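You operate a simulated robot arm through the tools that you are given. There is no shell and no other tool.

The job below is to be done with a simulated robot arm. You get a single attempt, and the scene is never put back.

## Task
Rub the teal and pink cans beside the brush dock clean, one pass each.
Fine: a can goes on the dock when its ml to go equal the bite shown; both read 0 ml and stand where they stood.

It is judged by the outcome, as a careful person would: the job done as asked, and still so three seconds after it is handed in. It fails if anything else is knocked over, pushed out of place, dropped, spilled or broken.

## Robot
A 7-joint arm with a two-finger parallel gripper, fixed in place. Base frame: the origin is on the floor under the middle of its stand, x ahead of it, y to its left, z up. Lengths are in m, angles in degrees, forces in N, time in s.
With the tool pointing down near the work surface it reaches from about 0.44 to 0.92 m from the base axis. Its first joint turns from -143.0 to 143.0 degrees. Payload 3 kg.
Tool frame: the origin (TCP) lies between the finger pads and is the grasp point; the fingertips stand 0.03 m ahead of it; z points along the fingers, y is the line along which they close. The gripper opens to 0.094 m. The fingers are 0.028 m wide and 0.01 m thick; the gripper's body (0.05 by 0.096 m) begins 0.055 m behind the TCP.
Orientation is told as [roll, pitch, yaw] about the base's x, y, z axes, in that order, counted from this pose: with the fingers straight down and closing along the base's y, the tool's x points along the base's -x, its y along +y and its z along -z.

## Interface
- The arm moves only by the tool arm_command. Its argument "steps" is a list of rows, each a list of 3 entries, a list of its own where there are three numbers: the turn, a rotation vector about the tool's x, y, z in units of 90 degrees (1.0 is 90 degrees), then the shift along the tool's x, y, z in units of 400 mm (1.0 is 400 mm), then the gripper command, from -1 (shut) to 1 (fully open), values between in proportion. In form: [[[ax, ay, az], [dx, dy, dz], hand], ...]. A call has 1 to 20 rows; each row is the pose to reach, as a shift and turn from the pose commanded when the call began, along the tool's axes at that moment. A call with a number of a shift or a turn outside -1 to 1 is refused whole. Each row takes 0.2 s and may step no farther than 0.05 m and 8.6 degrees from the row before; otherwise, or with a gripper value out of range, the whole call is refused. Where a pose cannot be reached the arm comes as near as it can. A force on the tool above 40 N (or 10 N above the force at the start of the call, whichever is more), or a blocked arm, ends the call early, and 0.2 s more pass. The fingers move at their own pace (about 0.072 m/s each) and stop on an object; they squeeze with about 32 N. The grip force told is the motor's: it shows also when the fingers shut on nothing. Time passes only in rows, and 0.2 s behind the last, so rows that repeat a pose let the fingers close. The reply holds the time, the measured pose of the TCP, the force on the tool along the base axes, the opening and the grip force, in the units named above and with some noise, with the torque about the TCP (base axes, N m) and any sound that the robot's microphone picked up.
- Cameras (640 x 400 px; columns grow to the right, rows downward): "scene" is fixed at [0.2203, 0.6505, 1.5819]; the picture's right is [-0.27, -0.96, 0.00], its down [-0.89, 0.25, -0.39] and it looks along [0.37, -0.11, -0.92] (base axes); focal length 217 px, centre (320, 200). "wrist" rides on the gripper at [0.076, 0.014, -0.102] in the tool frame; the picture's right is [-0.18, 0.98, 0.00], its down [-0.75, -0.14, -0.64] and it looks along [-0.63, -0.12, 0.77] (tool axes); focal length 243 px, centre (320, 200). There is no depth. A picture from a camera that has moved, and an enlarged one, comes with that camera's place and axes in the base frame and with its lens.
- snapshot(camera): a new picture of that camera. The clock stands still meanwhile.
- inspect(camera, box): a new picture of the part [left, top, right, bottom] of that camera's present view, enlarged. The clock stands still meanwhile.
- hand_in(): hands the job in; it is judged then, once.

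Nothing tells you positions but the pictures and the camera data. Unless the task says otherwise, let go and move clear before handing in.

The tools are called by a JSON object that holds its "method" and its "body". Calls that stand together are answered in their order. arm_command: Moves the arm, as the interface text tells. Its arguments: {"type":"object","properties":{"steps":{"type":"array"}},"required":["steps"]} The other tools are called the same way: snapshot (camera) takes a picture; inspect (camera, box) takes an enlarged picture of a part of a camera's view; hand_in () hands the job in.

At the start:

```text
t: 0.0
eef_pos: [0.486, 0.2594, 1.2196]
ee_rot: [0.0, 0.0, 0.0]
force: [-0.2, -0.1, 0.1]
torque: [0.03, 0.0, 0.01]
finger_gap: 0.0943
grip_force: 0.0
```

scene: 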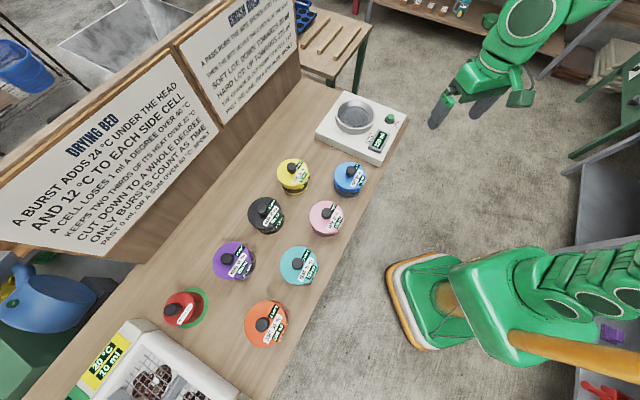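
wrist: 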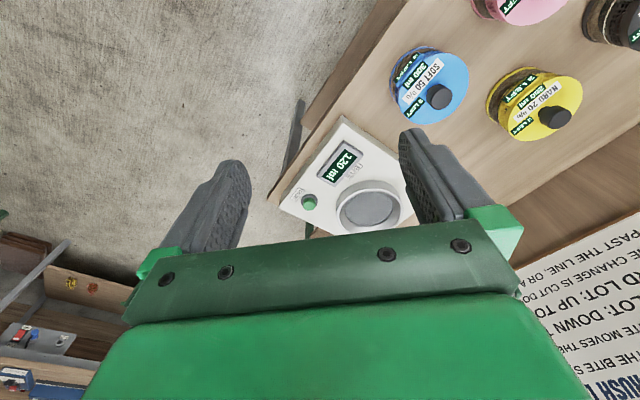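

I see a bench with several coloured cans, a white dock with a display and a bed-like device, plus instruction boards. First I'll enlarge the pictures to read the boards and displays.

{"method": "inspect", "body": {"camera": "scene", "box": [180, 0, 310, 120]}}

{"method": "inspect", "body": {"camera": "scene", "box": [0, 50, 220, 250]}}

{"method": "inspect", "body": {"camera": "scene", "box": [230, 140, 390, 240]}}

{"method": "inspect", "body": {"camera": "scene", "box": [150, 230, 330, 350]}}

{"method": "inspect", "body": {"camera": "scene", "box": [310, 85, 410, 165]}}

{"method": "inspect", "body": {"camera": "scene", "box": [40, 310, 240, 400]}}

{"method": "inspect", "body": {"camera": "wrist", "box": [270, 100, 430, 240]}}

{"method": "inspect", "body": {"camera": "wrist", "box": [460, 200, 640, 400]}}

```text
3.33 times, centred on (245, 60) of scene
camera zoom: at [0.2203, 0.6505, 1.5819], right [-0.27, -0.96, 0.0], down [-0.89, 0.25, -0.39], along [0.37, -0.11, -0.92], focal length 724 px, centre (570, 667)
```

zoom: 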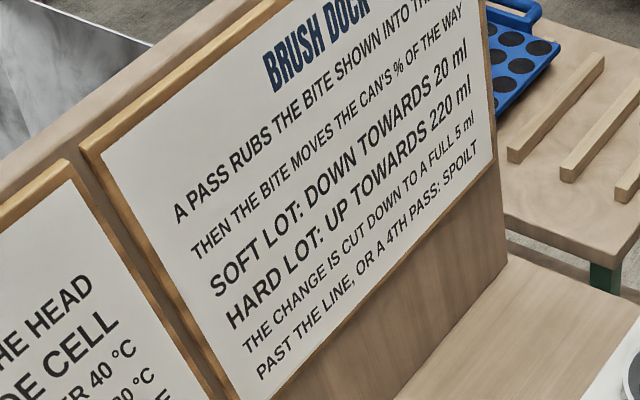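

```text
2.00 times, centred on (110, 150) of scene
camera zoom: at [0.2203, 0.6505, 1.5819], right [-0.27, -0.96, 0.0], down [-0.89, 0.25, -0.39], along [0.37, -0.11, -0.92], focal length 434 px, centre (740, 300)
```

zoom: 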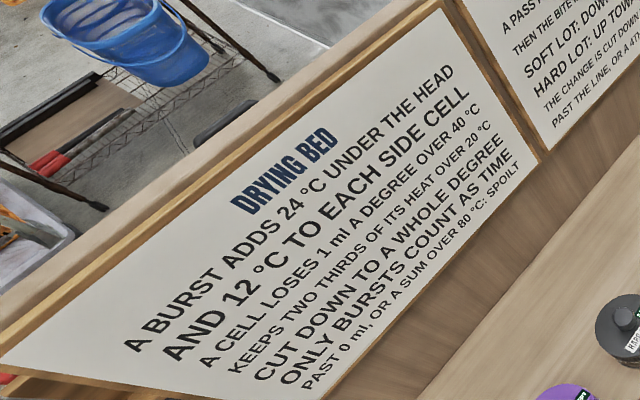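

```text
4.00 times, centred on (310, 190) of scene
camera zoom: at [0.2203, 0.6505, 1.5819], right [-0.27, -0.96, 0.0], down [-0.89, 0.25, -0.39], along [0.37, -0.11, -0.92], focal length 868 px, centre (360, 240)
```

zoom: 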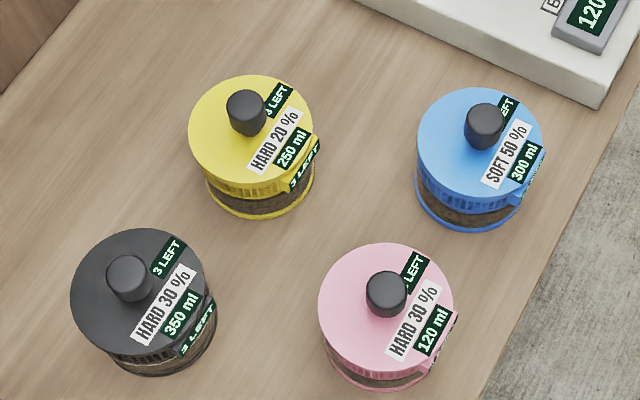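

```text
3.33 times, centred on (240, 290) of scene
camera zoom: at [0.2203, 0.6505, 1.5819], right [-0.27, -0.96, 0.0], down [-0.89, 0.25, -0.39], along [0.37, -0.11, -0.92], focal length 724 px, centre (587, -100)
```

zoom: 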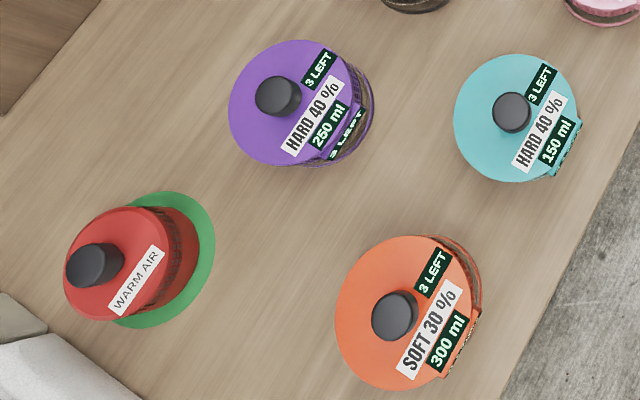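

```text
5.00 times, centred on (360, 125) of scene
camera zoom: at [0.2203, 0.6505, 1.5819], right [-0.27, -0.96, 0.0], down [-0.89, 0.25, -0.39], along [0.37, -0.11, -0.92], focal length 1085 px, centre (120, 575)
```

zoom: 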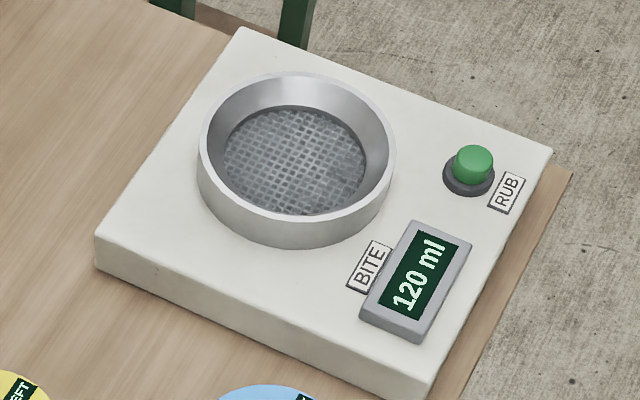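

```text
3.20 times, centred on (140, 355) of scene
camera zoom: at [0.2203, 0.6505, 1.5819], right [-0.27, -0.96, 0.0], down [-0.89, 0.25, -0.39], along [0.37, -0.11, -0.92], focal length 695 px, centre (896, -296)
```

zoom: 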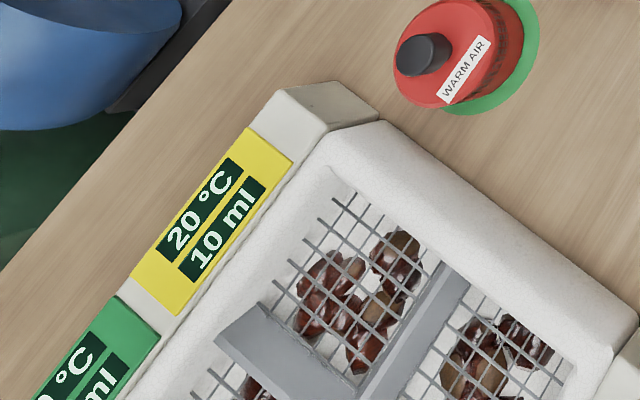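

```text
2.86 times, centred on (350, 170) of wrist
camera zoom: at [0.4081, 0.2734, 1.3217], right [0.18, 0.98, 0.0], down [0.75, -0.14, 0.64], along [0.63, -0.12, -0.77], focal length 693 px, centre (234, 286)
```

zoom: 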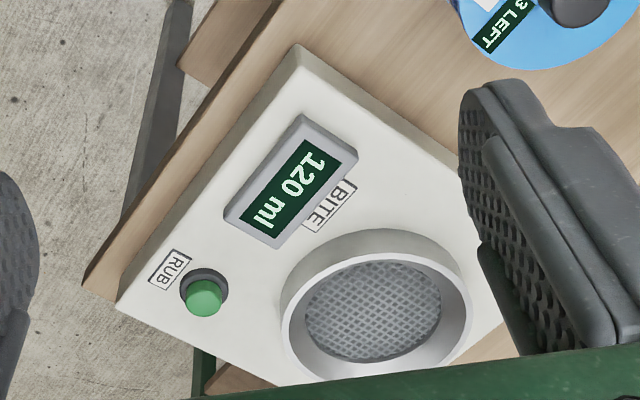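

```text
2.00 times, centred on (550, 300) of wrist
camera zoom: at [0.4081, 0.2734, 1.3217], right [0.18, 0.98, 0.0], down [0.75, -0.14, 0.64], along [0.63, -0.12, -0.77], focal length 485 px, centre (-140, 0)
```

zoom: 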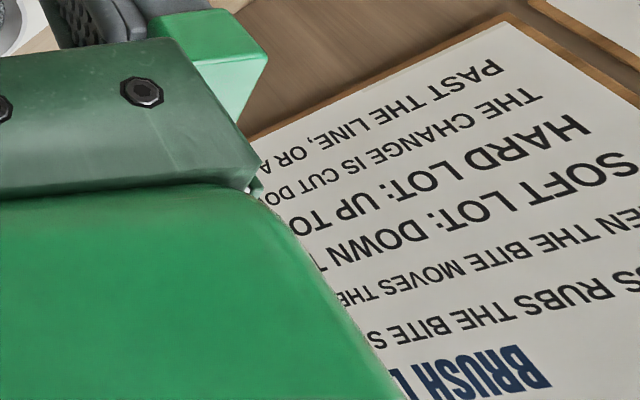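

The boards say a pass rubs off the bite shown. A hard lot then moves the bite up by the can's % of the way towards 220. Pink (120 ml, hard 30 %) matches the bite of 120 now and should lift it to 150, which matches teal (150 ml), so pink goes first. I take the pink knob to be near (0.44, 0.56), and I'll go above it for a closer look.

{"method": "arm_command", "body": {"steps": [[[0, 0, 0], [0.035, 0.075, 0.03], 1], [[0, 0, 0], [0.07, 0.15, 0.06], 1], [[0, 0, 0], [0.105, 0.225, 0.09], 1], [[0, 0, 0], [0.14, 0.3, 0.12], 1], [[0, 0, 0], [0.175, 0.375, 0.15], 1], [[0, 0, 0], [0.21, 0.45, 0.18], 1], [[0, 0, 0], [0.245, 0.525, 0.21], 1], [[0, 0, 0], [0.28, 0.6, 0.24], 1], [[0, 0, 0], [0.28, 0.6, 0.24], 1]]}}

{"method": "snapshot", "body": {"camera": "wrist"}}

{"method": "snapshot", "body": {"camera": "scene"}}

```text
t: 2.0
eef_pos: [0.3719, 0.498, 1.123]
ee_rot: [0.0, 0.0, 0.0]
force: [-0.5, 0.3, 0.7]
torque: [-0.02, 0.01, 0.0]
finger_gap: 0.0939
grip_force: 0.1
```

```text
taken
camera wrist: at [0.296, 0.5129, 1.2255], right [0.18, 0.98, 0.0], down [0.75, -0.14, 0.64], along [0.63, -0.12, -0.77], focal length 243 px, centre (320, 200)
```

wrist: 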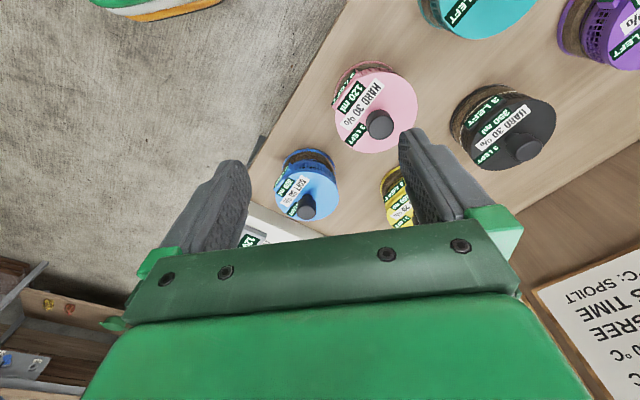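

```text
taken
```

scene: 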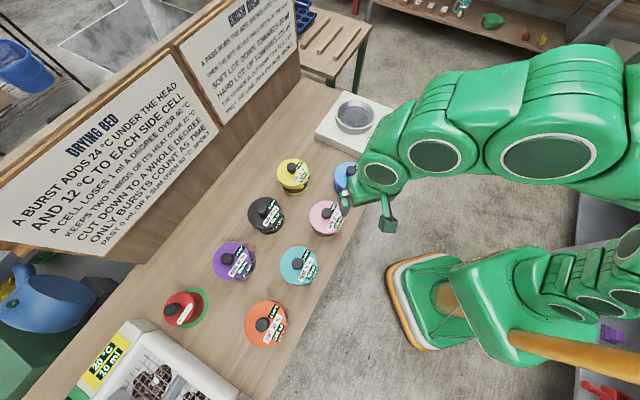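

The pink knob triangulates to about (0.434, 0.565), with its top near z 0.93. Now I'll enlarge the can, the display and the remaining sign text to gauge the knob's height and the clearances.

{"method": "inspect", "body": {"camera": "wrist", "box": [320, 50, 440, 160]}}

{"method": "inspect", "body": {"camera": "scene", "box": [230, 150, 330, 290]}}

{"method": "inspect", "body": {"camera": "wrist", "box": [400, 0, 640, 180]}}

{"method": "inspect", "body": {"camera": "scene", "box": [300, 85, 420, 175]}}

```text
3.64 times, centred on (380, 105) of wrist
camera zoom: at [0.296, 0.5129, 1.2255], right [0.18, 0.98, 0.0], down [0.75, -0.14, 0.64], along [0.63, -0.12, -0.77], focal length 882 px, centre (102, 546)
```

zoom: 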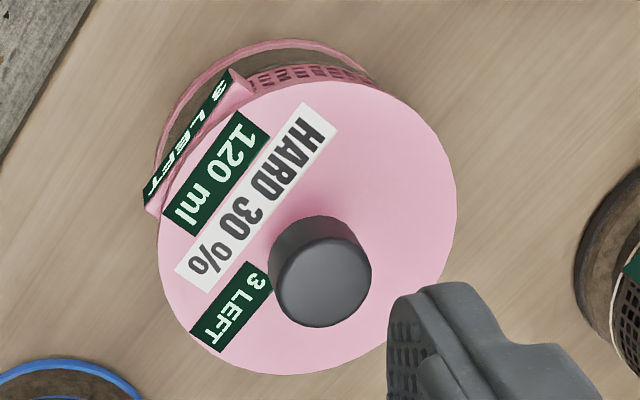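

```text
2.86 times, centred on (280, 220) of scene
camera zoom: at [0.2203, 0.6505, 1.5819], right [-0.27, -0.96, 0.0], down [-0.89, 0.25, -0.39], along [0.37, -0.11, -0.92], focal length 620 px, centre (434, 143)
```

zoom: 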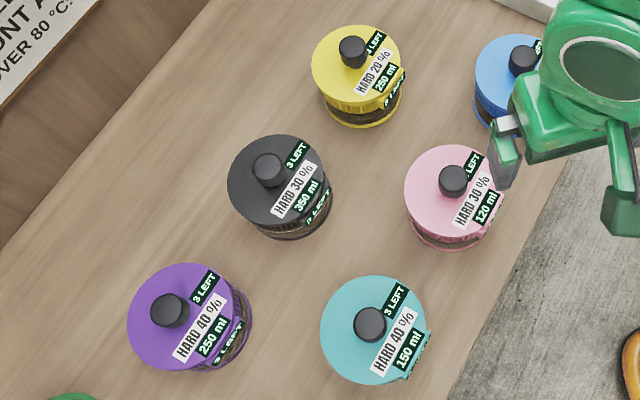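

```text
2.22 times, centred on (520, 90) of wrist
camera zoom: at [0.296, 0.5129, 1.2255], right [0.18, 0.98, 0.0], down [0.75, -0.14, 0.64], along [0.63, -0.12, -0.77], focal length 539 px, centre (-124, 444)
```

zoom: 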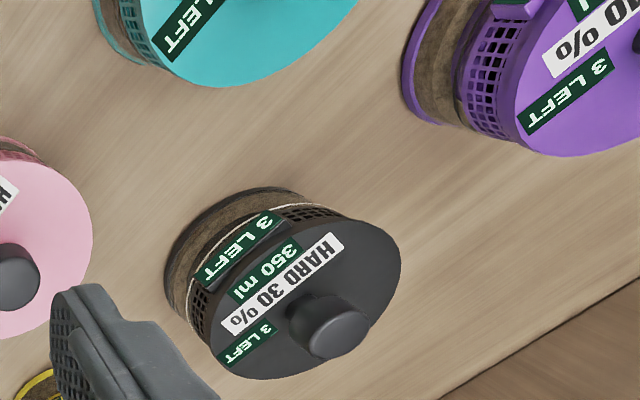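

```text
4.44 times, centred on (360, 130) of scene
camera zoom: at [0.2203, 0.6505, 1.5819], right [-0.27, -0.96, 0.0], down [-0.89, 0.25, -0.39], along [0.37, -0.11, -0.92], focal length 965 px, centre (142, 511)
```

zoom: 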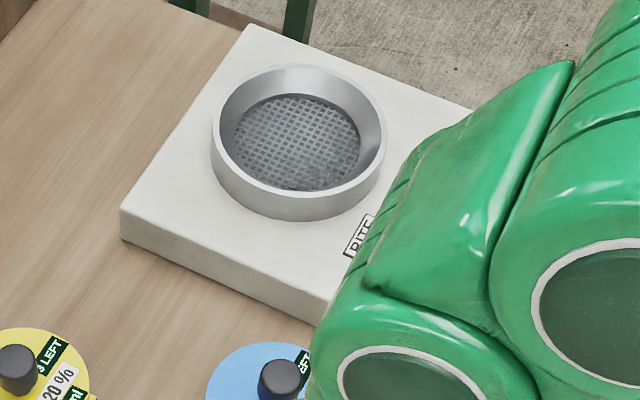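

The knob is roughly 33 mm wide and 25–30 mm tall on a lid about 108 mm wide, so I'll grip by the knob. Next I'll move to about 9 cm above the pink knob and refine its position.

{"method": "arm_command", "body": {"steps": [[[0, 0, 0], [-0.0375, 0.041, 0.0625], 1], [[0, 0, 0], [-0.075, 0.082, 0.125], 1], [[0, 0, 0], [-0.1125, 0.123, 0.1875], 1], [[0, 0, 0], [-0.15, 0.164, 0.25], 1], [[0, 0, 0], [-0.15, 0.164, 0.25], 1]]}}

{"method": "snapshot", "body": {"camera": "wrist"}}

{"method": "inspect", "body": {"camera": "scene", "box": [270, 150, 390, 250]}}

```text
t: 3.2
eef_pos: [0.4334, 0.5642, 1.023]
ee_rot: [0.1, 0.0, 0.0]
force: [-0.6, -0.6, 0.2]
torque: [-0.03, 0.01, -0.03]
finger_gap: 0.0943
grip_force: 0.1
```

```text
taken
camera wrist: at [0.3571, 0.5794, 1.1261], right [0.18, 0.98, 0.0], down [0.75, -0.14, 0.64], along [0.63, -0.12, -0.77], focal length 243 px, centre (320, 200)
```

wrist: 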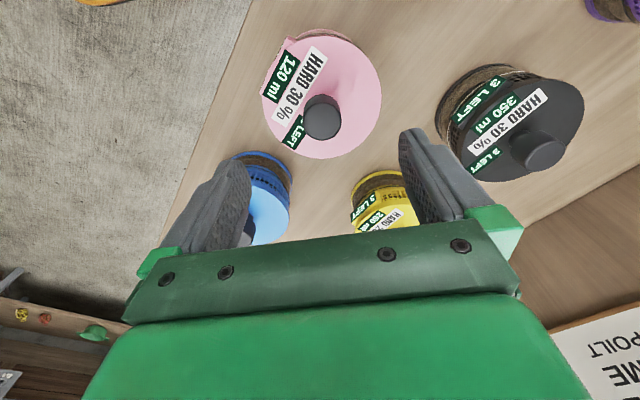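

```text
4.00 times, centred on (330, 200) of scene
camera zoom: at [0.2203, 0.6505, 1.5819], right [-0.27, -0.96, 0.0], down [-0.89, 0.25, -0.39], along [0.37, -0.11, -0.92], focal length 868 px, centre (280, 200)
```

zoom: 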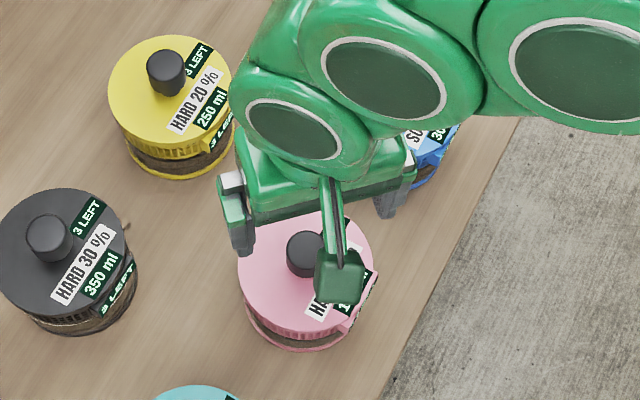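

{"method": "inspect", "body": {"camera": "wrist", "box": [250, 20, 400, 170]}}

```text
2.67 times, centred on (325, 95) of wrist
camera zoom: at [0.3571, 0.5794, 1.1261], right [0.18, 0.98, 0.0], down [0.75, -0.14, 0.64], along [0.63, -0.12, -0.77], focal length 647 px, centre (307, 480)
```

zoom: 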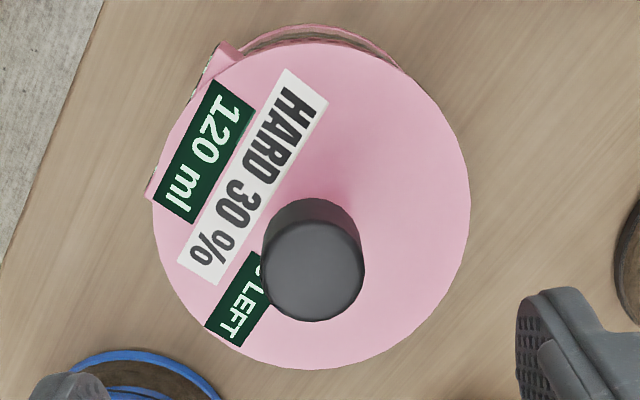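

The pink knob's top centre refines to about (0.437, 0.5655, 0.926), with the lid around z 0.900. I'll go down to just over the knob and look again before straddling it.

{"method": "arm_command", "body": {"steps": [[[0, 0, 0], [-0.0075, 0.0012, 0.06], 1], [[0, 0, 0], [-0.0075, 0.0012, 0.12], 1], [[0, 0, 0], [-0.0075, 0.0012, 0.17], 1], [[0, 0, 0], [-0.0075, 0.0012, 0.17], 1]]}}

{"method": "snapshot", "body": {"camera": "wrist"}}

{"method": "inspect", "body": {"camera": "wrist", "box": [220, 20, 440, 240]}}

{"method": "inspect", "body": {"camera": "scene", "box": [280, 170, 380, 250]}}

```text
t: 4.2
eef_pos: [0.4361, 0.5654, 0.9552]
ee_rot: [0.0, 0.0, 0.1]
force: [1.2, 0.0, 0.4]
torque: [-0.01, 0.05, 0.0]
finger_gap: 0.0943
grip_force: 0.0
```

```text
taken
camera wrist: at [0.3598, 0.5797, 1.0582], right [0.18, 0.98, 0.0], down [0.75, -0.14, 0.64], along [0.63, -0.12, -0.77], focal length 243 px, centre (320, 200)
```

wrist: 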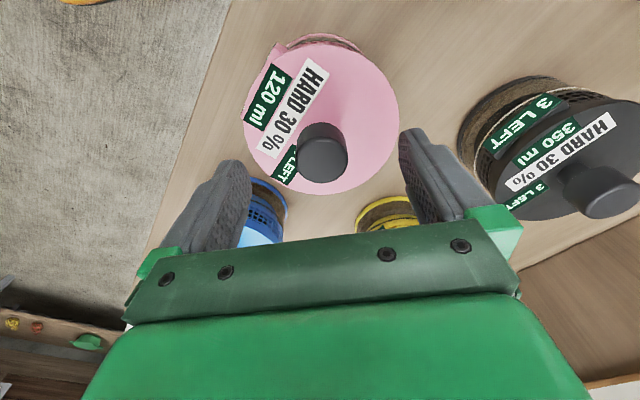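

```text
1.82 times, centred on (330, 130) of wrist
camera zoom: at [0.3598, 0.5797, 1.0582], right [0.18, 0.98, 0.0], down [0.75, -0.14, 0.64], along [0.63, -0.12, -0.77], focal length 441 px, centre (302, 327)
```

zoom: 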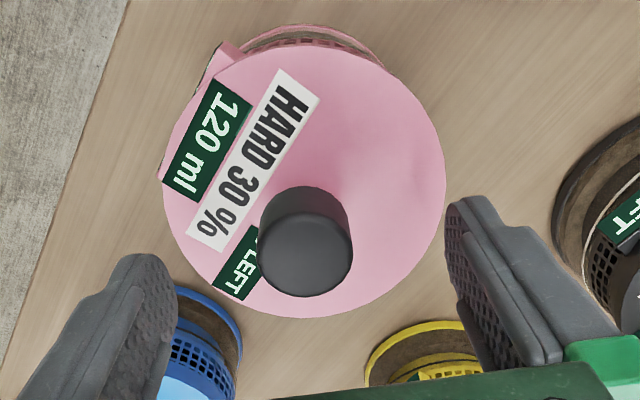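

```text
5.00 times, centred on (330, 210) of scene
camera zoom: at [0.2203, 0.6505, 1.5819], right [-0.27, -0.96, 0.0], down [-0.89, 0.25, -0.39], along [0.37, -0.11, -0.92], focal length 1085 px, centre (270, 150)
```

zoom: 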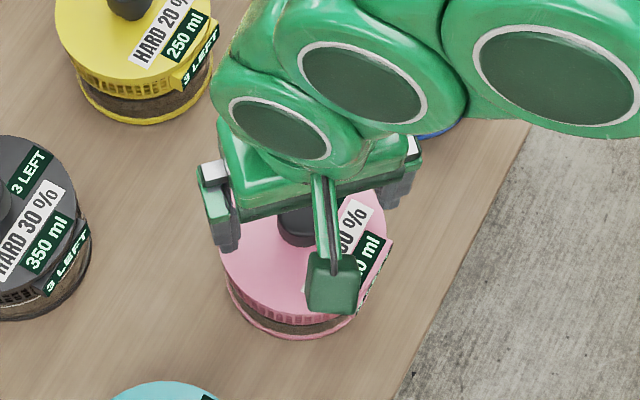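

The knob is centred between the fingers at about (0.437, 0.566). I'll straddle it carefully, down to TCP z ≈ 0.934, watching the force for any lid contact.

{"method": "arm_command", "body": {"steps": [[[0, 0, 0], [-0.001, 0, 0.025], 1], [[0, 0, 0], [-0.001, 0, 0.054], 1], [[0, 0, 0], [-0.001, 0, 0.054], 1]]}}

{"method": "inspect", "body": {"camera": "wrist", "box": [200, 20, 440, 260]}}

{"method": "inspect", "body": {"camera": "scene", "box": [290, 180, 370, 240]}}

```text
t: 5.0
eef_pos: [0.4368, 0.5661, 0.9323]
ee_rot: [0.0, 0.0, 0.1]
force: [0.0, -0.4, 0.1]
torque: [0.01, 0.04, -0.02]
finger_gap: 0.0938
grip_force: 0.1
```

```text
1.67 times, centred on (320, 140) of wrist
camera zoom: at [0.3596, 0.5801, 1.0361], right [0.18, 0.98, 0.0], down [0.75, -0.14, 0.64], along [0.63, -0.12, -0.77], focal length 404 px, centre (320, 300)
```

zoom: 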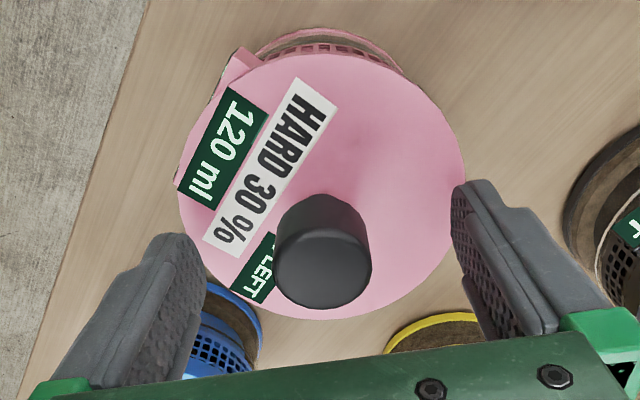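

```text
6.67 times, centred on (330, 210) of scene
camera zoom: at [0.2203, 0.6505, 1.5819], right [-0.27, -0.96, 0.0], down [-0.89, 0.25, -0.39], along [0.37, -0.11, -0.92], focal length 1447 px, centre (253, 133)
```

zoom: 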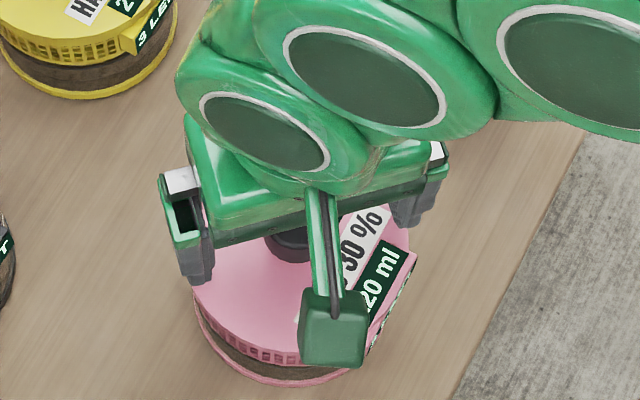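

The fingers straddle the knob with no lid contact. Now I'll close on the knob.

{"method": "arm_command", "body": {"steps": [[[0, 0, 0], [0, 0, 0], -1], [[0, 0, 0], [0, 0, 0], -1], [[0, 0, 0], [0, 0, 0], -1], [[0, 0, 0], [0, 0, 0], -1], [[0, 0, 0], [0, 0, 0], -1]]}}

{"method": "inspect", "body": {"camera": "wrist", "box": [200, 20, 440, 260]}}

```text
t: 6.2
eef_pos: [0.4364, 0.565, 0.9348]
ee_rot: [0.0, 0.0, 0.0]
force: [-0.3, 1.8, 6.2]
torque: [-0.35, 0.13, -0.02]
finger_gap: 0.0326
grip_force: 31.6
```

```text
1.67 times, centred on (320, 140) of wrist
camera zoom: at [0.3596, 0.5801, 1.0364], right [0.18, 0.98, 0.0], down [0.75, -0.14, 0.64], along [0.63, -0.12, -0.77], focal length 404 px, centre (320, 300)
```

zoom: 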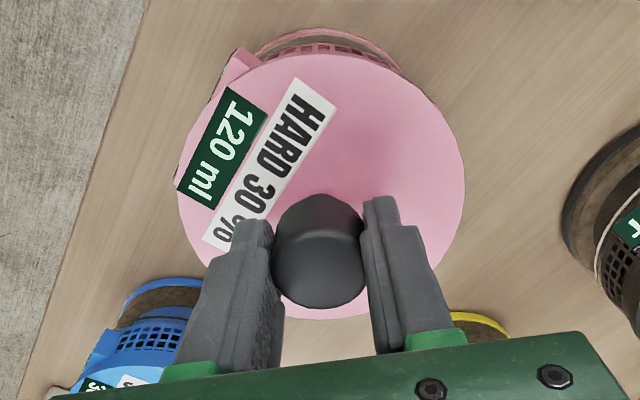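

The knob is gripped at a 32.6 mm opening. I'll lift a little to check that it holds and to read the weight.

{"method": "arm_command", "body": {"steps": [[[0, 0, 0], [0, 0, -0.01], -1], [[0, 0, 0], [0, 0, -0.03], -1], [[0, 0, 0], [0, 0, -0.06], -1], [[0, 0, 0], [0, 0, -0.06], -1]]}}

{"method": "snapshot", "body": {"camera": "wrist"}}

{"method": "inspect", "body": {"camera": "scene", "box": [270, 150, 390, 250]}}

```text
t: 7.2
eef_pos: [0.4357, 0.5653, 0.9579]
ee_rot: [0.0, 0.0, 0.0]
force: [0.1, 0.3, -6.2]
torque: [-0.02, -0.01, 0.0]
finger_gap: 0.0326
grip_force: 31.8
```

```text
taken
camera wrist: at [0.3594, 0.5795, 1.0605], right [0.18, 0.98, 0.0], down [0.75, -0.14, 0.64], along [0.63, -0.12, -0.77], focal length 243 px, centre (320, 200)
```

wrist: 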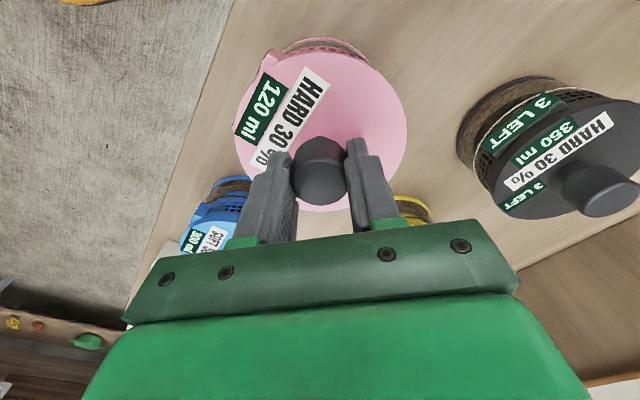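

```text
4.00 times, centred on (330, 200) of scene
camera zoom: at [0.2203, 0.6505, 1.5819], right [-0.27, -0.96, 0.0], down [-0.89, 0.25, -0.39], along [0.37, -0.11, -0.92], focal length 868 px, centre (280, 200)
```

zoom: 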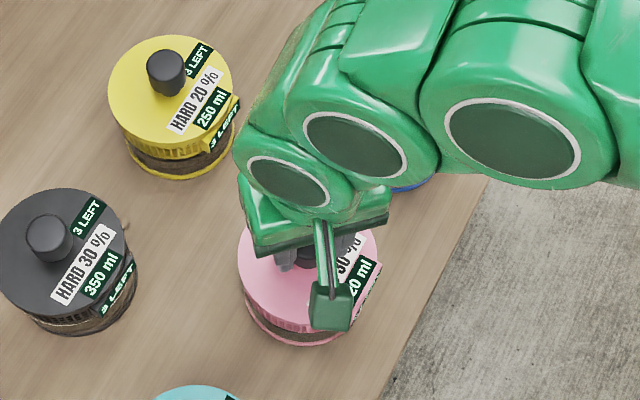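

The whole can lifts cleanly, weighing about 6 N. I'll raise it well clear of the other knobs and move towards the dock at height, stopping where the wrist camera can see the cup past the can.

{"method": "arm_command", "body": {"steps": [[[0, 0, 0], [0, 0, -0.08], -1], [[0, 0, 0], [0, 0, -0.17], -1], [[0, 0, 0], [0, 0, -0.26], -1], [[0, 0, 0], [0, 0, -0.355], -1], [[0, 0, 0], [-0.08, -0.02, -0.355], -1], [[0, 0, 0], [-0.16, -0.04, -0.355], -1], [[0, 0, 0], [-0.24, -0.06, -0.355], -1], [[0, 0, 0], [-0.32, -0.08, -0.355], -1], [[0, 0, 0], [-0.4, -0.1, -0.355], -1], [[0, 0, 0], [-0.48, -0.12, -0.355], -1], [[0, 0, 0], [-0.56, -0.14, -0.355], -1], [[0, 0, 0], [-0.64, -0.16, -0.355], -1], [[0, 0, 0], [-0.64, -0.16, -0.355], -1]]}}

{"method": "snapshot", "body": {"camera": "wrist"}}

{"method": "snapshot", "body": {"camera": "scene"}}

```text
t: 10.0
eef_pos: [0.6724, 0.5019, 1.0917]
ee_rot: [0.0, 0.0, -0.1]
force: [0.6, -0.1, -5.4]
torque: [-0.01, 0.02, 0.01]
finger_gap: 0.0325
grip_force: 31.9
out of reach, approached as far as the arm can: row 12, 13
```

```text
taken
camera wrist: at [0.5959, 0.5158, 1.1941], right [0.18, 0.98, 0.0], down [0.75, -0.14, 0.64], along [0.63, -0.12, -0.77], focal length 243 px, centre (320, 200)
```

wrist: 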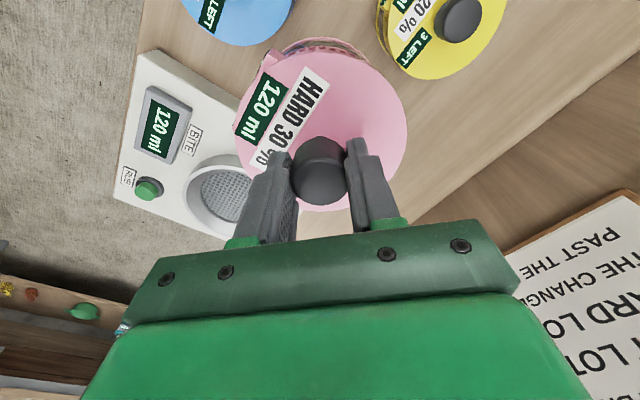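

```text
taken
```

scene: 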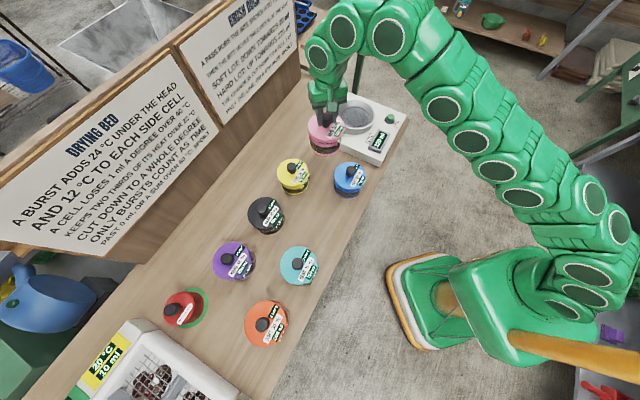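

{"method": "inspect", "body": {"camera": "wrist", "box": [100, 40, 300, 250]}}

{"method": "inspect", "body": {"camera": "scene", "box": [290, 70, 420, 190]}}

```text
1.90 times, centred on (200, 145) of wrist
camera zoom: at [0.5959, 0.5158, 1.1941], right [0.18, 0.98, 0.0], down [0.75, -0.14, 0.64], along [0.63, -0.12, -0.77], focal length 462 px, centre (549, 305)
```

zoom: 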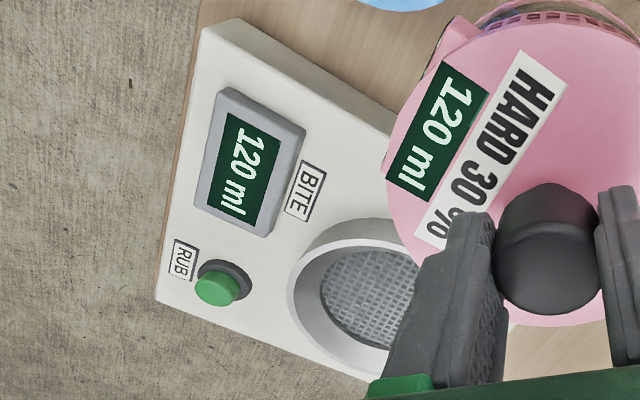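

```text
3.33 times, centred on (355, 130) of scene
camera zoom: at [0.2203, 0.6505, 1.5819], right [-0.27, -0.96, 0.0], down [-0.89, 0.25, -0.39], along [0.37, -0.11, -0.92], focal length 724 px, centre (203, 433)
```

zoom: 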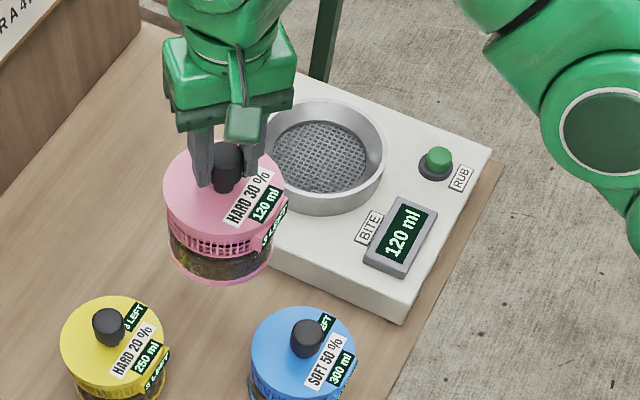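

The dock display still reads 120 ml, and I put the cup centre at about (0.838, 0.318), near the arm's outer reach. The last row fell short, so I'll make a small move back inside the reach to see which pose counts as commanded now.

{"method": "arm_command", "body": {"steps": [[[0, 0, 0], [0.05, -0.08, 0.04], -1], [[0, 0, 0], [0.075, -0.15, 0.075], -1], [[0, 0, 0], [0.075, -0.15, 0.075], -1]]}}

```text
t: 10.8
eef_pos: [0.6427, 0.4405, 1.0598]
ee_rot: [-0.1, 0.0, 0.0]
force: [-0.4, 0.1, -5.1]
torque: [0.06, 0.0, 0.01]
finger_gap: 0.0324
grip_force: 31.9
```

The commanded pose is clamped to where the arm actually reached, so the measured pose is a good reference. I'll move the can towards the dock at the same height, stopping short of the cup.

{"method": "arm_command", "body": {"steps": [[[0, 0, 0], [-0.066, -0.053, 0], -1], [[0, 0, 0], [-0.132, -0.106, 0], -1], [[0, 0, 0], [-0.198, -0.159, 0], -1], [[0, 0, 0], [-0.264, -0.212, 0], -1], [[0, 0, 0], [-0.33, -0.264, 0], -1], [[0, 0, 0], [-0.33, -0.264, 0], -1]]}}

{"method": "snapshot", "body": {"camera": "scene"}}

{"method": "snapshot", "body": {"camera": "wrist"}}

{"method": "inspect", "body": {"camera": "scene", "box": [300, 70, 420, 170]}}

```text
t: 12.2
eef_pos: [0.7755, 0.3352, 1.0615]
ee_rot: [0.0, 0.1, 0.0]
force: [-0.1, 0.4, -4.6]
torque: [-0.01, 0.04, 0.02]
finger_gap: 0.0326
grip_force: 32.3
```

```text
taken
```

scene: 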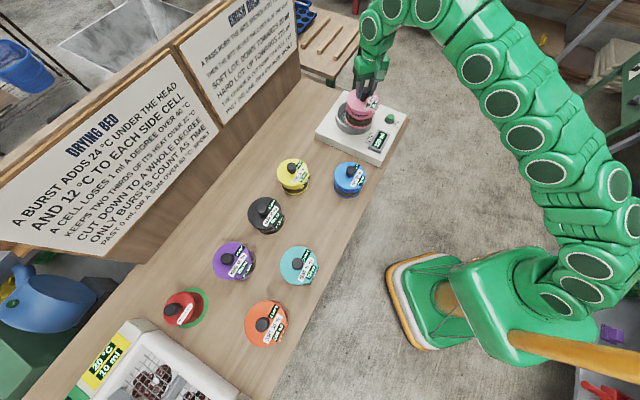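

```text
taken
camera wrist: at [0.698, 0.3499, 1.1636], right [0.18, 0.98, 0.0], down [0.75, -0.14, 0.64], along [0.63, -0.12, -0.77], focal length 243 px, centre (320, 200)
```

wrist: 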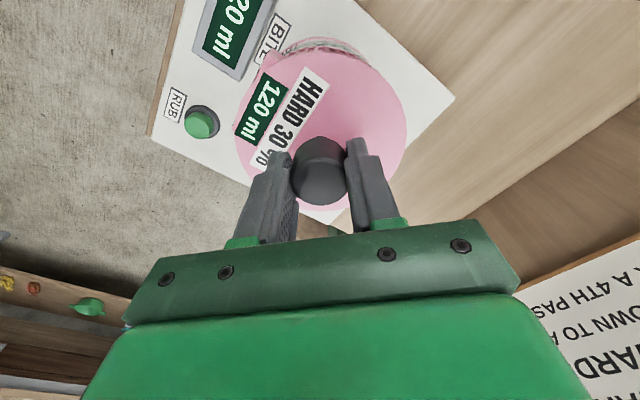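

```text
4.00 times, centred on (360, 120) of scene
camera zoom: at [0.2203, 0.6505, 1.5819], right [-0.27, -0.96, 0.0], down [-0.89, 0.25, -0.39], along [0.37, -0.11, -0.92], focal length 868 px, centre (160, 520)
```

zoom: 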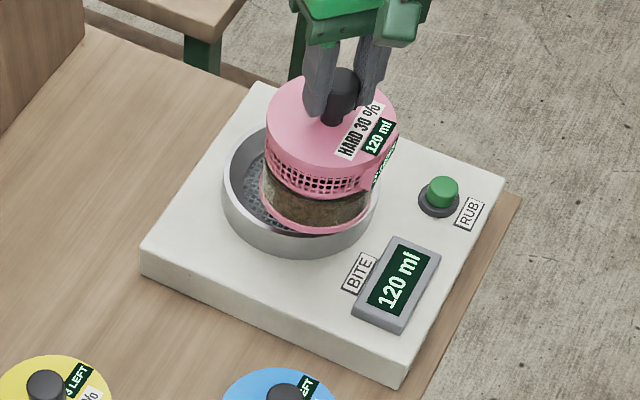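

The can hangs over the near side of the cup and needs about 6 cm more in +x. I'll try reaching the cup centre while still well above the rim, to learn whether it's within reach.

{"method": "arm_command", "body": {"steps": [[[0, 0, 0], [-0.039, -0.011, 0.01], -1], [[0, 0, 0], [-0.078, -0.0215, 0.02], -1], [[0, 0, 0], [-0.117, -0.032, 0.03], -1], [[0, 0, 0], [-0.156, -0.043, 0.041], -1], [[0, 0, 0], [-0.156, -0.043, 0.041], -1]]}}

{"method": "inspect", "body": {"camera": "scene", "box": [300, 70, 420, 170]}}

{"method": "snapshot", "body": {"camera": "wrist"}}

```text
t: 13.4
eef_pos: [0.8152, 0.315, 1.0338]
ee_rot: [0.0, 0.0, 0.1]
force: [0.2, -0.1, -6.1]
torque: [-0.02, 0.02, 0.0]
finger_gap: 0.0326
grip_force: 31.8
out of reach, approached as far as the arm can: row 2, 3, 4, 5
```

```text
4.00 times, centred on (360, 120) of scene
camera zoom: at [0.2203, 0.6505, 1.5819], right [-0.27, -0.96, 0.0], down [-0.89, 0.25, -0.39], along [0.37, -0.11, -0.92], focal length 868 px, centre (160, 520)
```

zoom: 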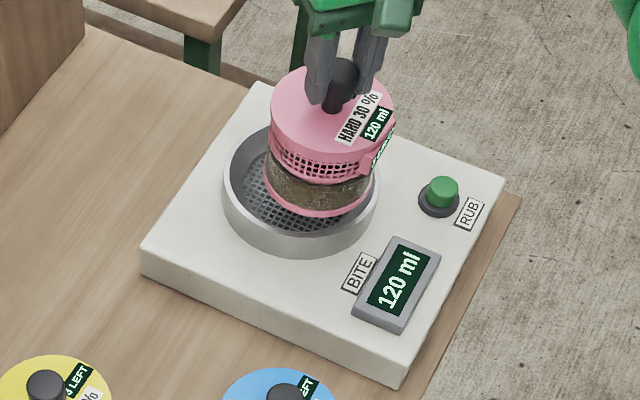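

```text
taken
camera wrist: at [0.7382, 0.3295, 1.1366], right [0.18, 0.98, 0.0], down [0.75, -0.14, 0.64], along [0.63, -0.12, -0.77], focal length 243 px, centre (320, 200)
```

wrist: 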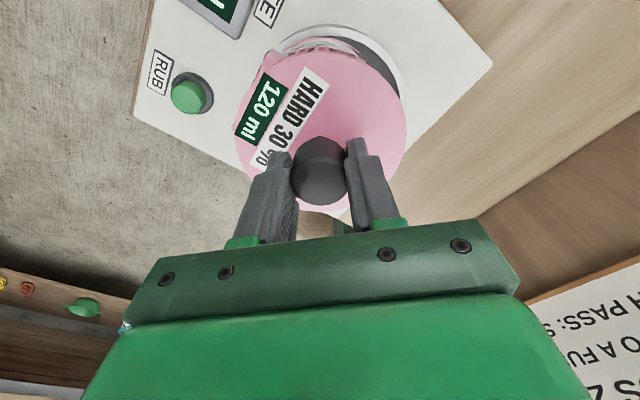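

Straight down, the arm stops at about r = 0.874 at this height, roughly 2–3 cm short of the cup centre. I'll set pink back on its spot and regrip with the tool tilted about 15° about its closing axis, so the can hangs upright and I gain reach. Now I'm carrying it back the way it came.

{"method": "arm_command", "body": {"steps": [[[0, 0, 0], [0.0755, 0.025, -0.0405], -1], [[0, 0, 0], [0.163, 0.0575, -0.0855], -1], [[0, 0, 0], [0.2505, 0.1, -0.128], -1], [[0, 0, 0], [0.338, 0.1625, -0.1655], -1], [[0, 0, 0], [0.4255, 0.225, -0.1655], -1], [[0, 0, 0], [0.513, 0.2875, -0.1655], -1], [[0, 0, 0], [0.6005, 0.3625, -0.1655], -1], [[0, 0, 0], [0.688, 0.4325, -0.1655], -1], [[0, 0, 0], [0.7755, 0.495, -0.1655], -1], [[0, 0, 0], [0.863, 0.5625, -0.1655], -1], [[0, 0, 0], [0.9445, 0.62625, -0.1655], -1], [[0, 0, 0], [0.9445, 0.62625, -0.0655], -1], [[0, 0, 0], [0.9445, 0.62625, 0.0345], -1], [[0, 0, 0], [0.9445, 0.62625, 0.0345], -1]]}}

{"method": "snapshot", "body": {"camera": "scene"}}

```text
t: 16.4
eef_pos: [0.4369, 0.5645, 1.021]
ee_rot: [-0.1, 0.0, 0.1]
force: [-0.5, 0.8, -4.9]
torque: [0.02, 0.03, 0.0]
finger_gap: 0.033
grip_force: 31.4
```

```text
taken
```

scene: 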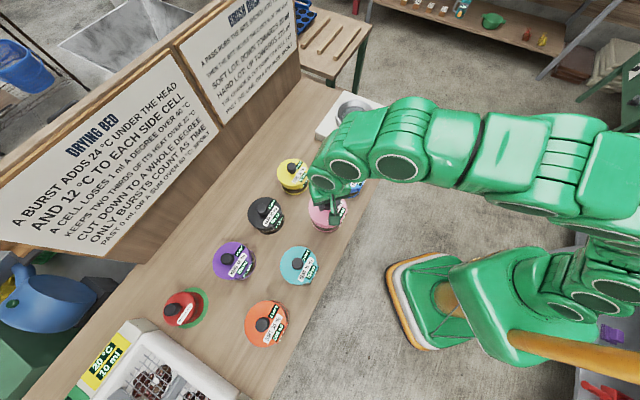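

{"method": "inspect", "body": {"camera": "wrist", "box": [200, 20, 440, 260]}}

```text
1.67 times, centred on (320, 140) of wrist
camera zoom: at [0.3586, 0.5795, 1.123], right [0.18, 0.98, 0.0], down [0.75, -0.14, 0.64], along [0.63, -0.12, -0.77], focal length 404 px, centre (320, 300)
```

zoom: 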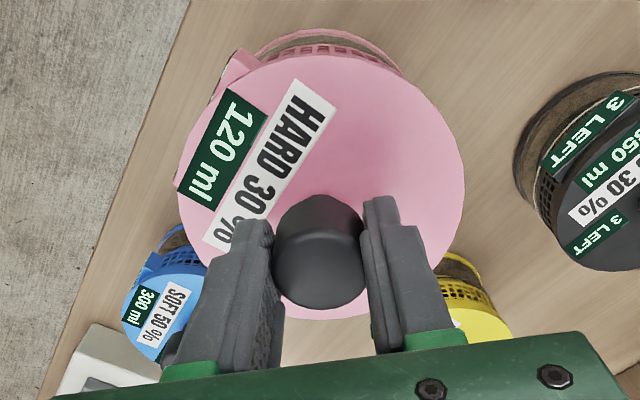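

The carry pose reads about 1 mm off the original gripping pose, so I'll correct that and lower the can onto its spot, checking for touchdown by force.

{"method": "arm_command", "body": {"steps": [[[0, 0, 0], [-0.0025, 0.0015, 0.06], -1], [[0, 0, 0], [-0.0025, 0.0015, 0.12], -1], [[0, 0, 0], [-0.0025, 0.0015, 0.17], -1], [[0, 0, 0], [-0.0025, 0.0015, 0.2], -1], [[0, 0, 0], [-0.0025, 0.0015, 0.21], -1], [[0, 0, 0], [-0.0025, 0.0015, 0.215], -1], [[0, 0, 0], [-0.0025, 0.0015, 0.215], -1]]}}

{"method": "inspect", "body": {"camera": "wrist", "box": [200, 20, 440, 260]}}

```text
t: 18.0
eef_pos: [0.4375, 0.5657, 0.9346]
ee_rot: [0.0, 0.0, -0.1]
force: [0.4, 0.3, -4.7]
torque: [-0.01, 0.02, -0.02]
finger_gap: 0.0328
grip_force: 32.0
```

```text
1.67 times, centred on (320, 140) of wrist
camera zoom: at [0.3604, 0.5803, 1.0369], right [0.18, 0.98, 0.0], down [0.75, -0.14, 0.64], along [0.63, -0.12, -0.77], focal length 404 px, centre (320, 300)
```

zoom: 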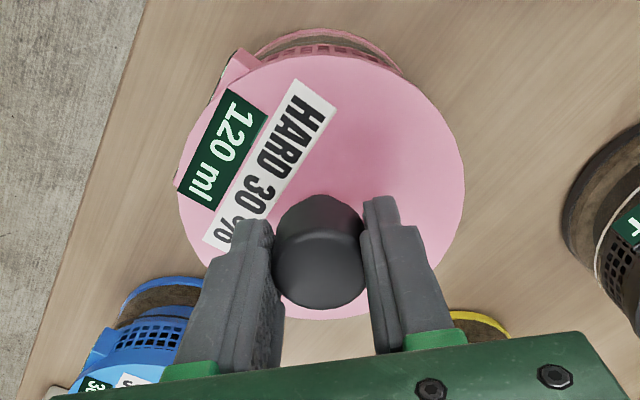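

{"method": "arm_command", "body": {"steps": [[[0, 0, 0], [0.001, 0, 0.0025], -1], [[0, 0, 0], [0.001, 0, 0.0025], -1]]}}

```text
t: 18.6
eef_pos: [0.4365, 0.5653, 0.9341]
ee_rot: [0.1, 0.0, -0.1]
force: [2.3, -1.6, 2.1]
torque: [-0.22, -0.64, -0.08]
finger_gap: 0.0326
grip_force: 31.2
```

The can has touched down, since the force has switched to upward. I'll open the fingers and rise straight up clear of the knob.

{"method": "arm_command", "body": {"steps": [[[0, 0, 0], [0, 0, 0], 1], [[0, 0, 0], [0, 0, 0], 1], [[0, 0, 0], [0, 0, 0], 1], [[0, 0, 0], [0, 0, 0], 1], [[0, 0, 0], [0, 0, -0.06], 1], [[0, 0, 0], [0, 0, -0.16], 1], [[0, 0, 0], [0, 0, -0.25], 1], [[0, 0, 0], [0, 0, -0.25], 1]]}}

{"method": "snapshot", "body": {"camera": "wrist"}}

{"method": "inspect", "body": {"camera": "scene", "box": [270, 150, 390, 250]}}

```text
t: 20.4
eef_pos: [0.4355, 0.5648, 1.0331]
ee_rot: [0.0, 0.1, 0.0]
force: [-0.4, -0.2, -0.6]
torque: [0.01, 0.0, 0.0]
finger_gap: 0.0942
grip_force: 0.0
```

```text
taken
camera wrist: at [0.3585, 0.5793, 1.1359], right [0.18, 0.98, 0.0], down [0.75, -0.14, 0.64], along [0.63, -0.12, -0.77], focal length 243 px, centre (320, 200)
```

wrist: 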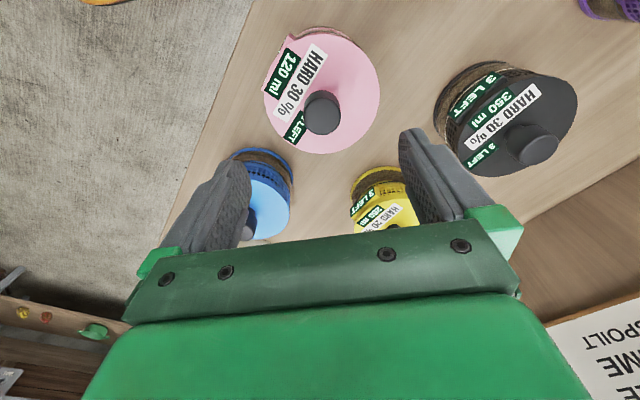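

```text
4.00 times, centred on (330, 200) of scene
camera zoom: at [0.2203, 0.6505, 1.5819], right [-0.27, -0.96, 0.0], down [-0.89, 0.25, -0.39], along [0.37, -0.11, -0.92], focal length 868 px, centre (280, 200)
```

zoom: 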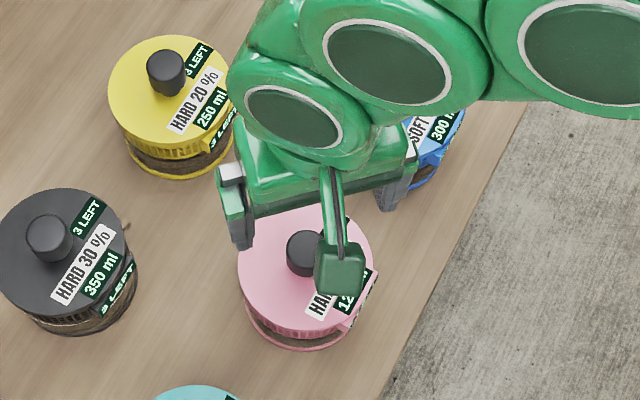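

Pink stands where it did, still reading 120 ml. With an empty hand I'll set the new tool attitude (yaw 20.8° to face the dock, then a 15° outward tilt), then use it to measure the cup and check the reach.

{"method": "arm_command", "body": {"steps": [[[0, 0, -0.0778], [0, 0, -0.05], 0.2], [[0, 0, -0.1556], [0, 0, -0.1], 0.2], [[0, 0, -0.2311], [0, 0, -0.1], 0.2], [[0, 0, -0.2311], [0, 0, -0.1], 0.2]]}}

{"method": "arm_command", "body": {"steps": [[[0, -0.0833, 0], [0, 0, 0], 0.2], [[0, -0.1667, 0], [0, 0, 0], 0.2], [[0, -0.1667, 0], [0, 0, 0], 0.2]]}}

{"method": "snapshot", "body": {"camera": "wrist"}}

```text
t: 21.4
eef_pos: [0.4368, 0.5641, 1.0727]
ee_rot: [0.0, 0.1, 20.9]
force: [0.6, -0.5, -0.5]
torque: [-0.02, 0.01, -0.02]
finger_gap: 0.0566
grip_force: 0.1
```

```text
t: 22.2
eef_pos: [0.4366, 0.5659, 1.073]
ee_rot: [0.0, -14.9, 20.7]
force: [0.3, -0.2, -0.8]
torque: [0.02, 0.03, -0.03]
finger_gap: 0.0566
grip_force: 0.1
```

```text
taken
camera wrist: at [0.3369, 0.5434, 1.1526], right [-0.18, 0.98, 0.05], down [0.58, 0.07, 0.82], along [0.8, 0.18, -0.58], focal length 243 px, centre (320, 200)
```

wrist: 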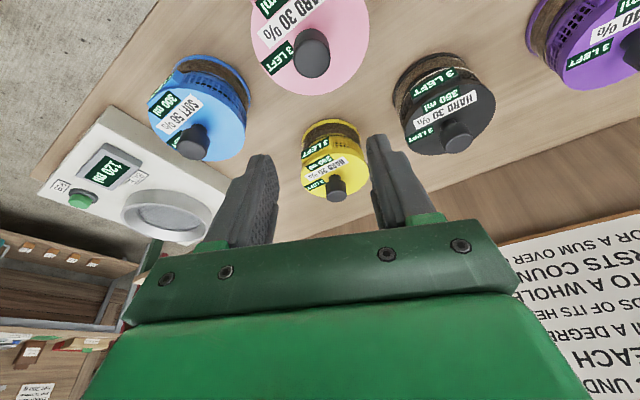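

The attitude is as intended (pitch −15°, yaw 20.8°, fingers leaning outwards). I'll glide at height to in front of the dock to see the cup unobstructed.

{"method": "arm_command", "body": {"steps": [[[0, 0, 0], [-0.0511, -0.092, 0.0137], 0.2], [[0, 0, 0], [-0.1021, -0.1841, 0.0274], 0.2], [[0, 0, 0], [-0.1532, -0.2761, 0.041], 0.2], [[0, 0, 0], [-0.2043, -0.3681, 0.0547], 0.2], [[0, 0, 0], [-0.2554, -0.4602, 0.0684], 0.2], [[0, 0, 0], [-0.3064, -0.5522, 0.0821], 0.2], [[0, 0, 0], [-0.3575, -0.6442, 0.0958], 0.2], [[0, 0, 0], [-0.4086, -0.7362, 0.1094], 0.2], [[0, 0, 0], [-0.4596, -0.8283, 0.1231], 0.2], [[0, 0, 0], [-0.5107, -0.9203, 0.1368], 0.2], [[0, 0, 0], [-0.5107, -0.9203, 0.1368], 0.2]]}}

{"method": "snapshot", "body": {"camera": "wrist"}}

{"method": "inspect", "body": {"camera": "wrist", "box": [160, 0, 480, 200]}}

{"method": "inspect", "body": {"camera": "scene", "box": [270, 150, 390, 250]}}

```text
t: 24.6
eef_pos: [0.7652, 0.297, 1.074]
ee_rot: [-0.1, -15.0, 20.9]
force: [0.5, 0.3, -0.3]
torque: [0.02, -0.01, 0.03]
finger_gap: 0.0564
grip_force: 0.1
```

```text
taken
camera wrist: at [0.6662, 0.2751, 1.1532], right [-0.18, 0.98, 0.05], down [0.57, 0.07, 0.82], along [0.8, 0.18, -0.58], focal length 243 px, centre (320, 200)
```

wrist: 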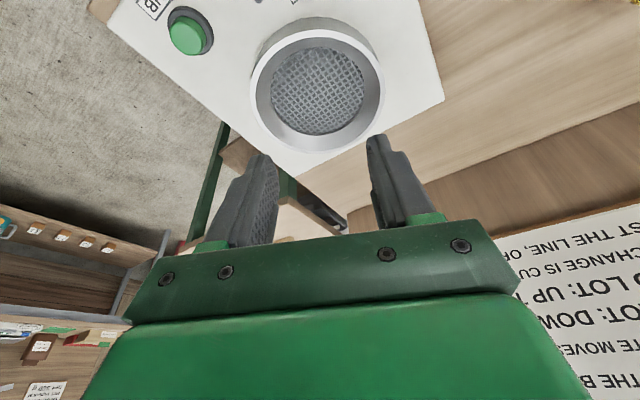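

```text
2.00 times, centred on (320, 100) of wrist
camera zoom: at [0.6662, 0.2751, 1.1532], right [-0.18, 0.98, 0.05], down [0.57, 0.07, 0.82], along [0.8, 0.18, -0.58], focal length 485 px, centre (320, 400)
```

zoom: 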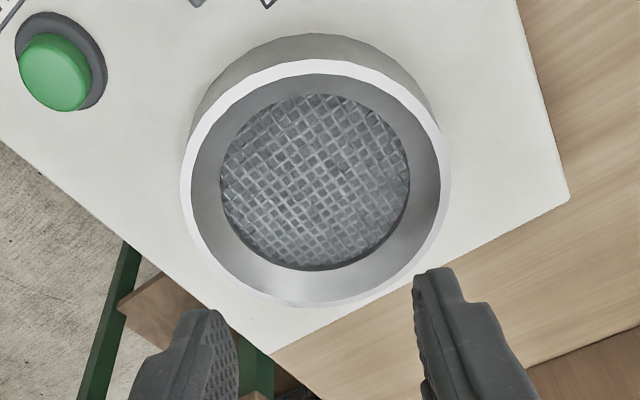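

```text
4.00 times, centred on (330, 200) of scene
camera zoom: at [0.2203, 0.6505, 1.5819], right [-0.27, -0.96, 0.0], down [-0.89, 0.25, -0.39], along [0.37, -0.11, -0.92], focal length 868 px, centre (280, 200)
```

zoom: 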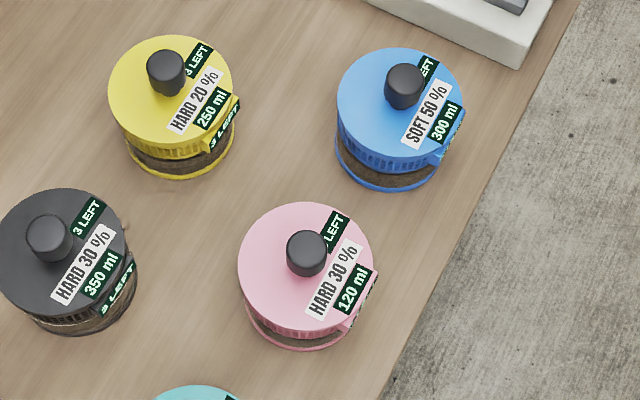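

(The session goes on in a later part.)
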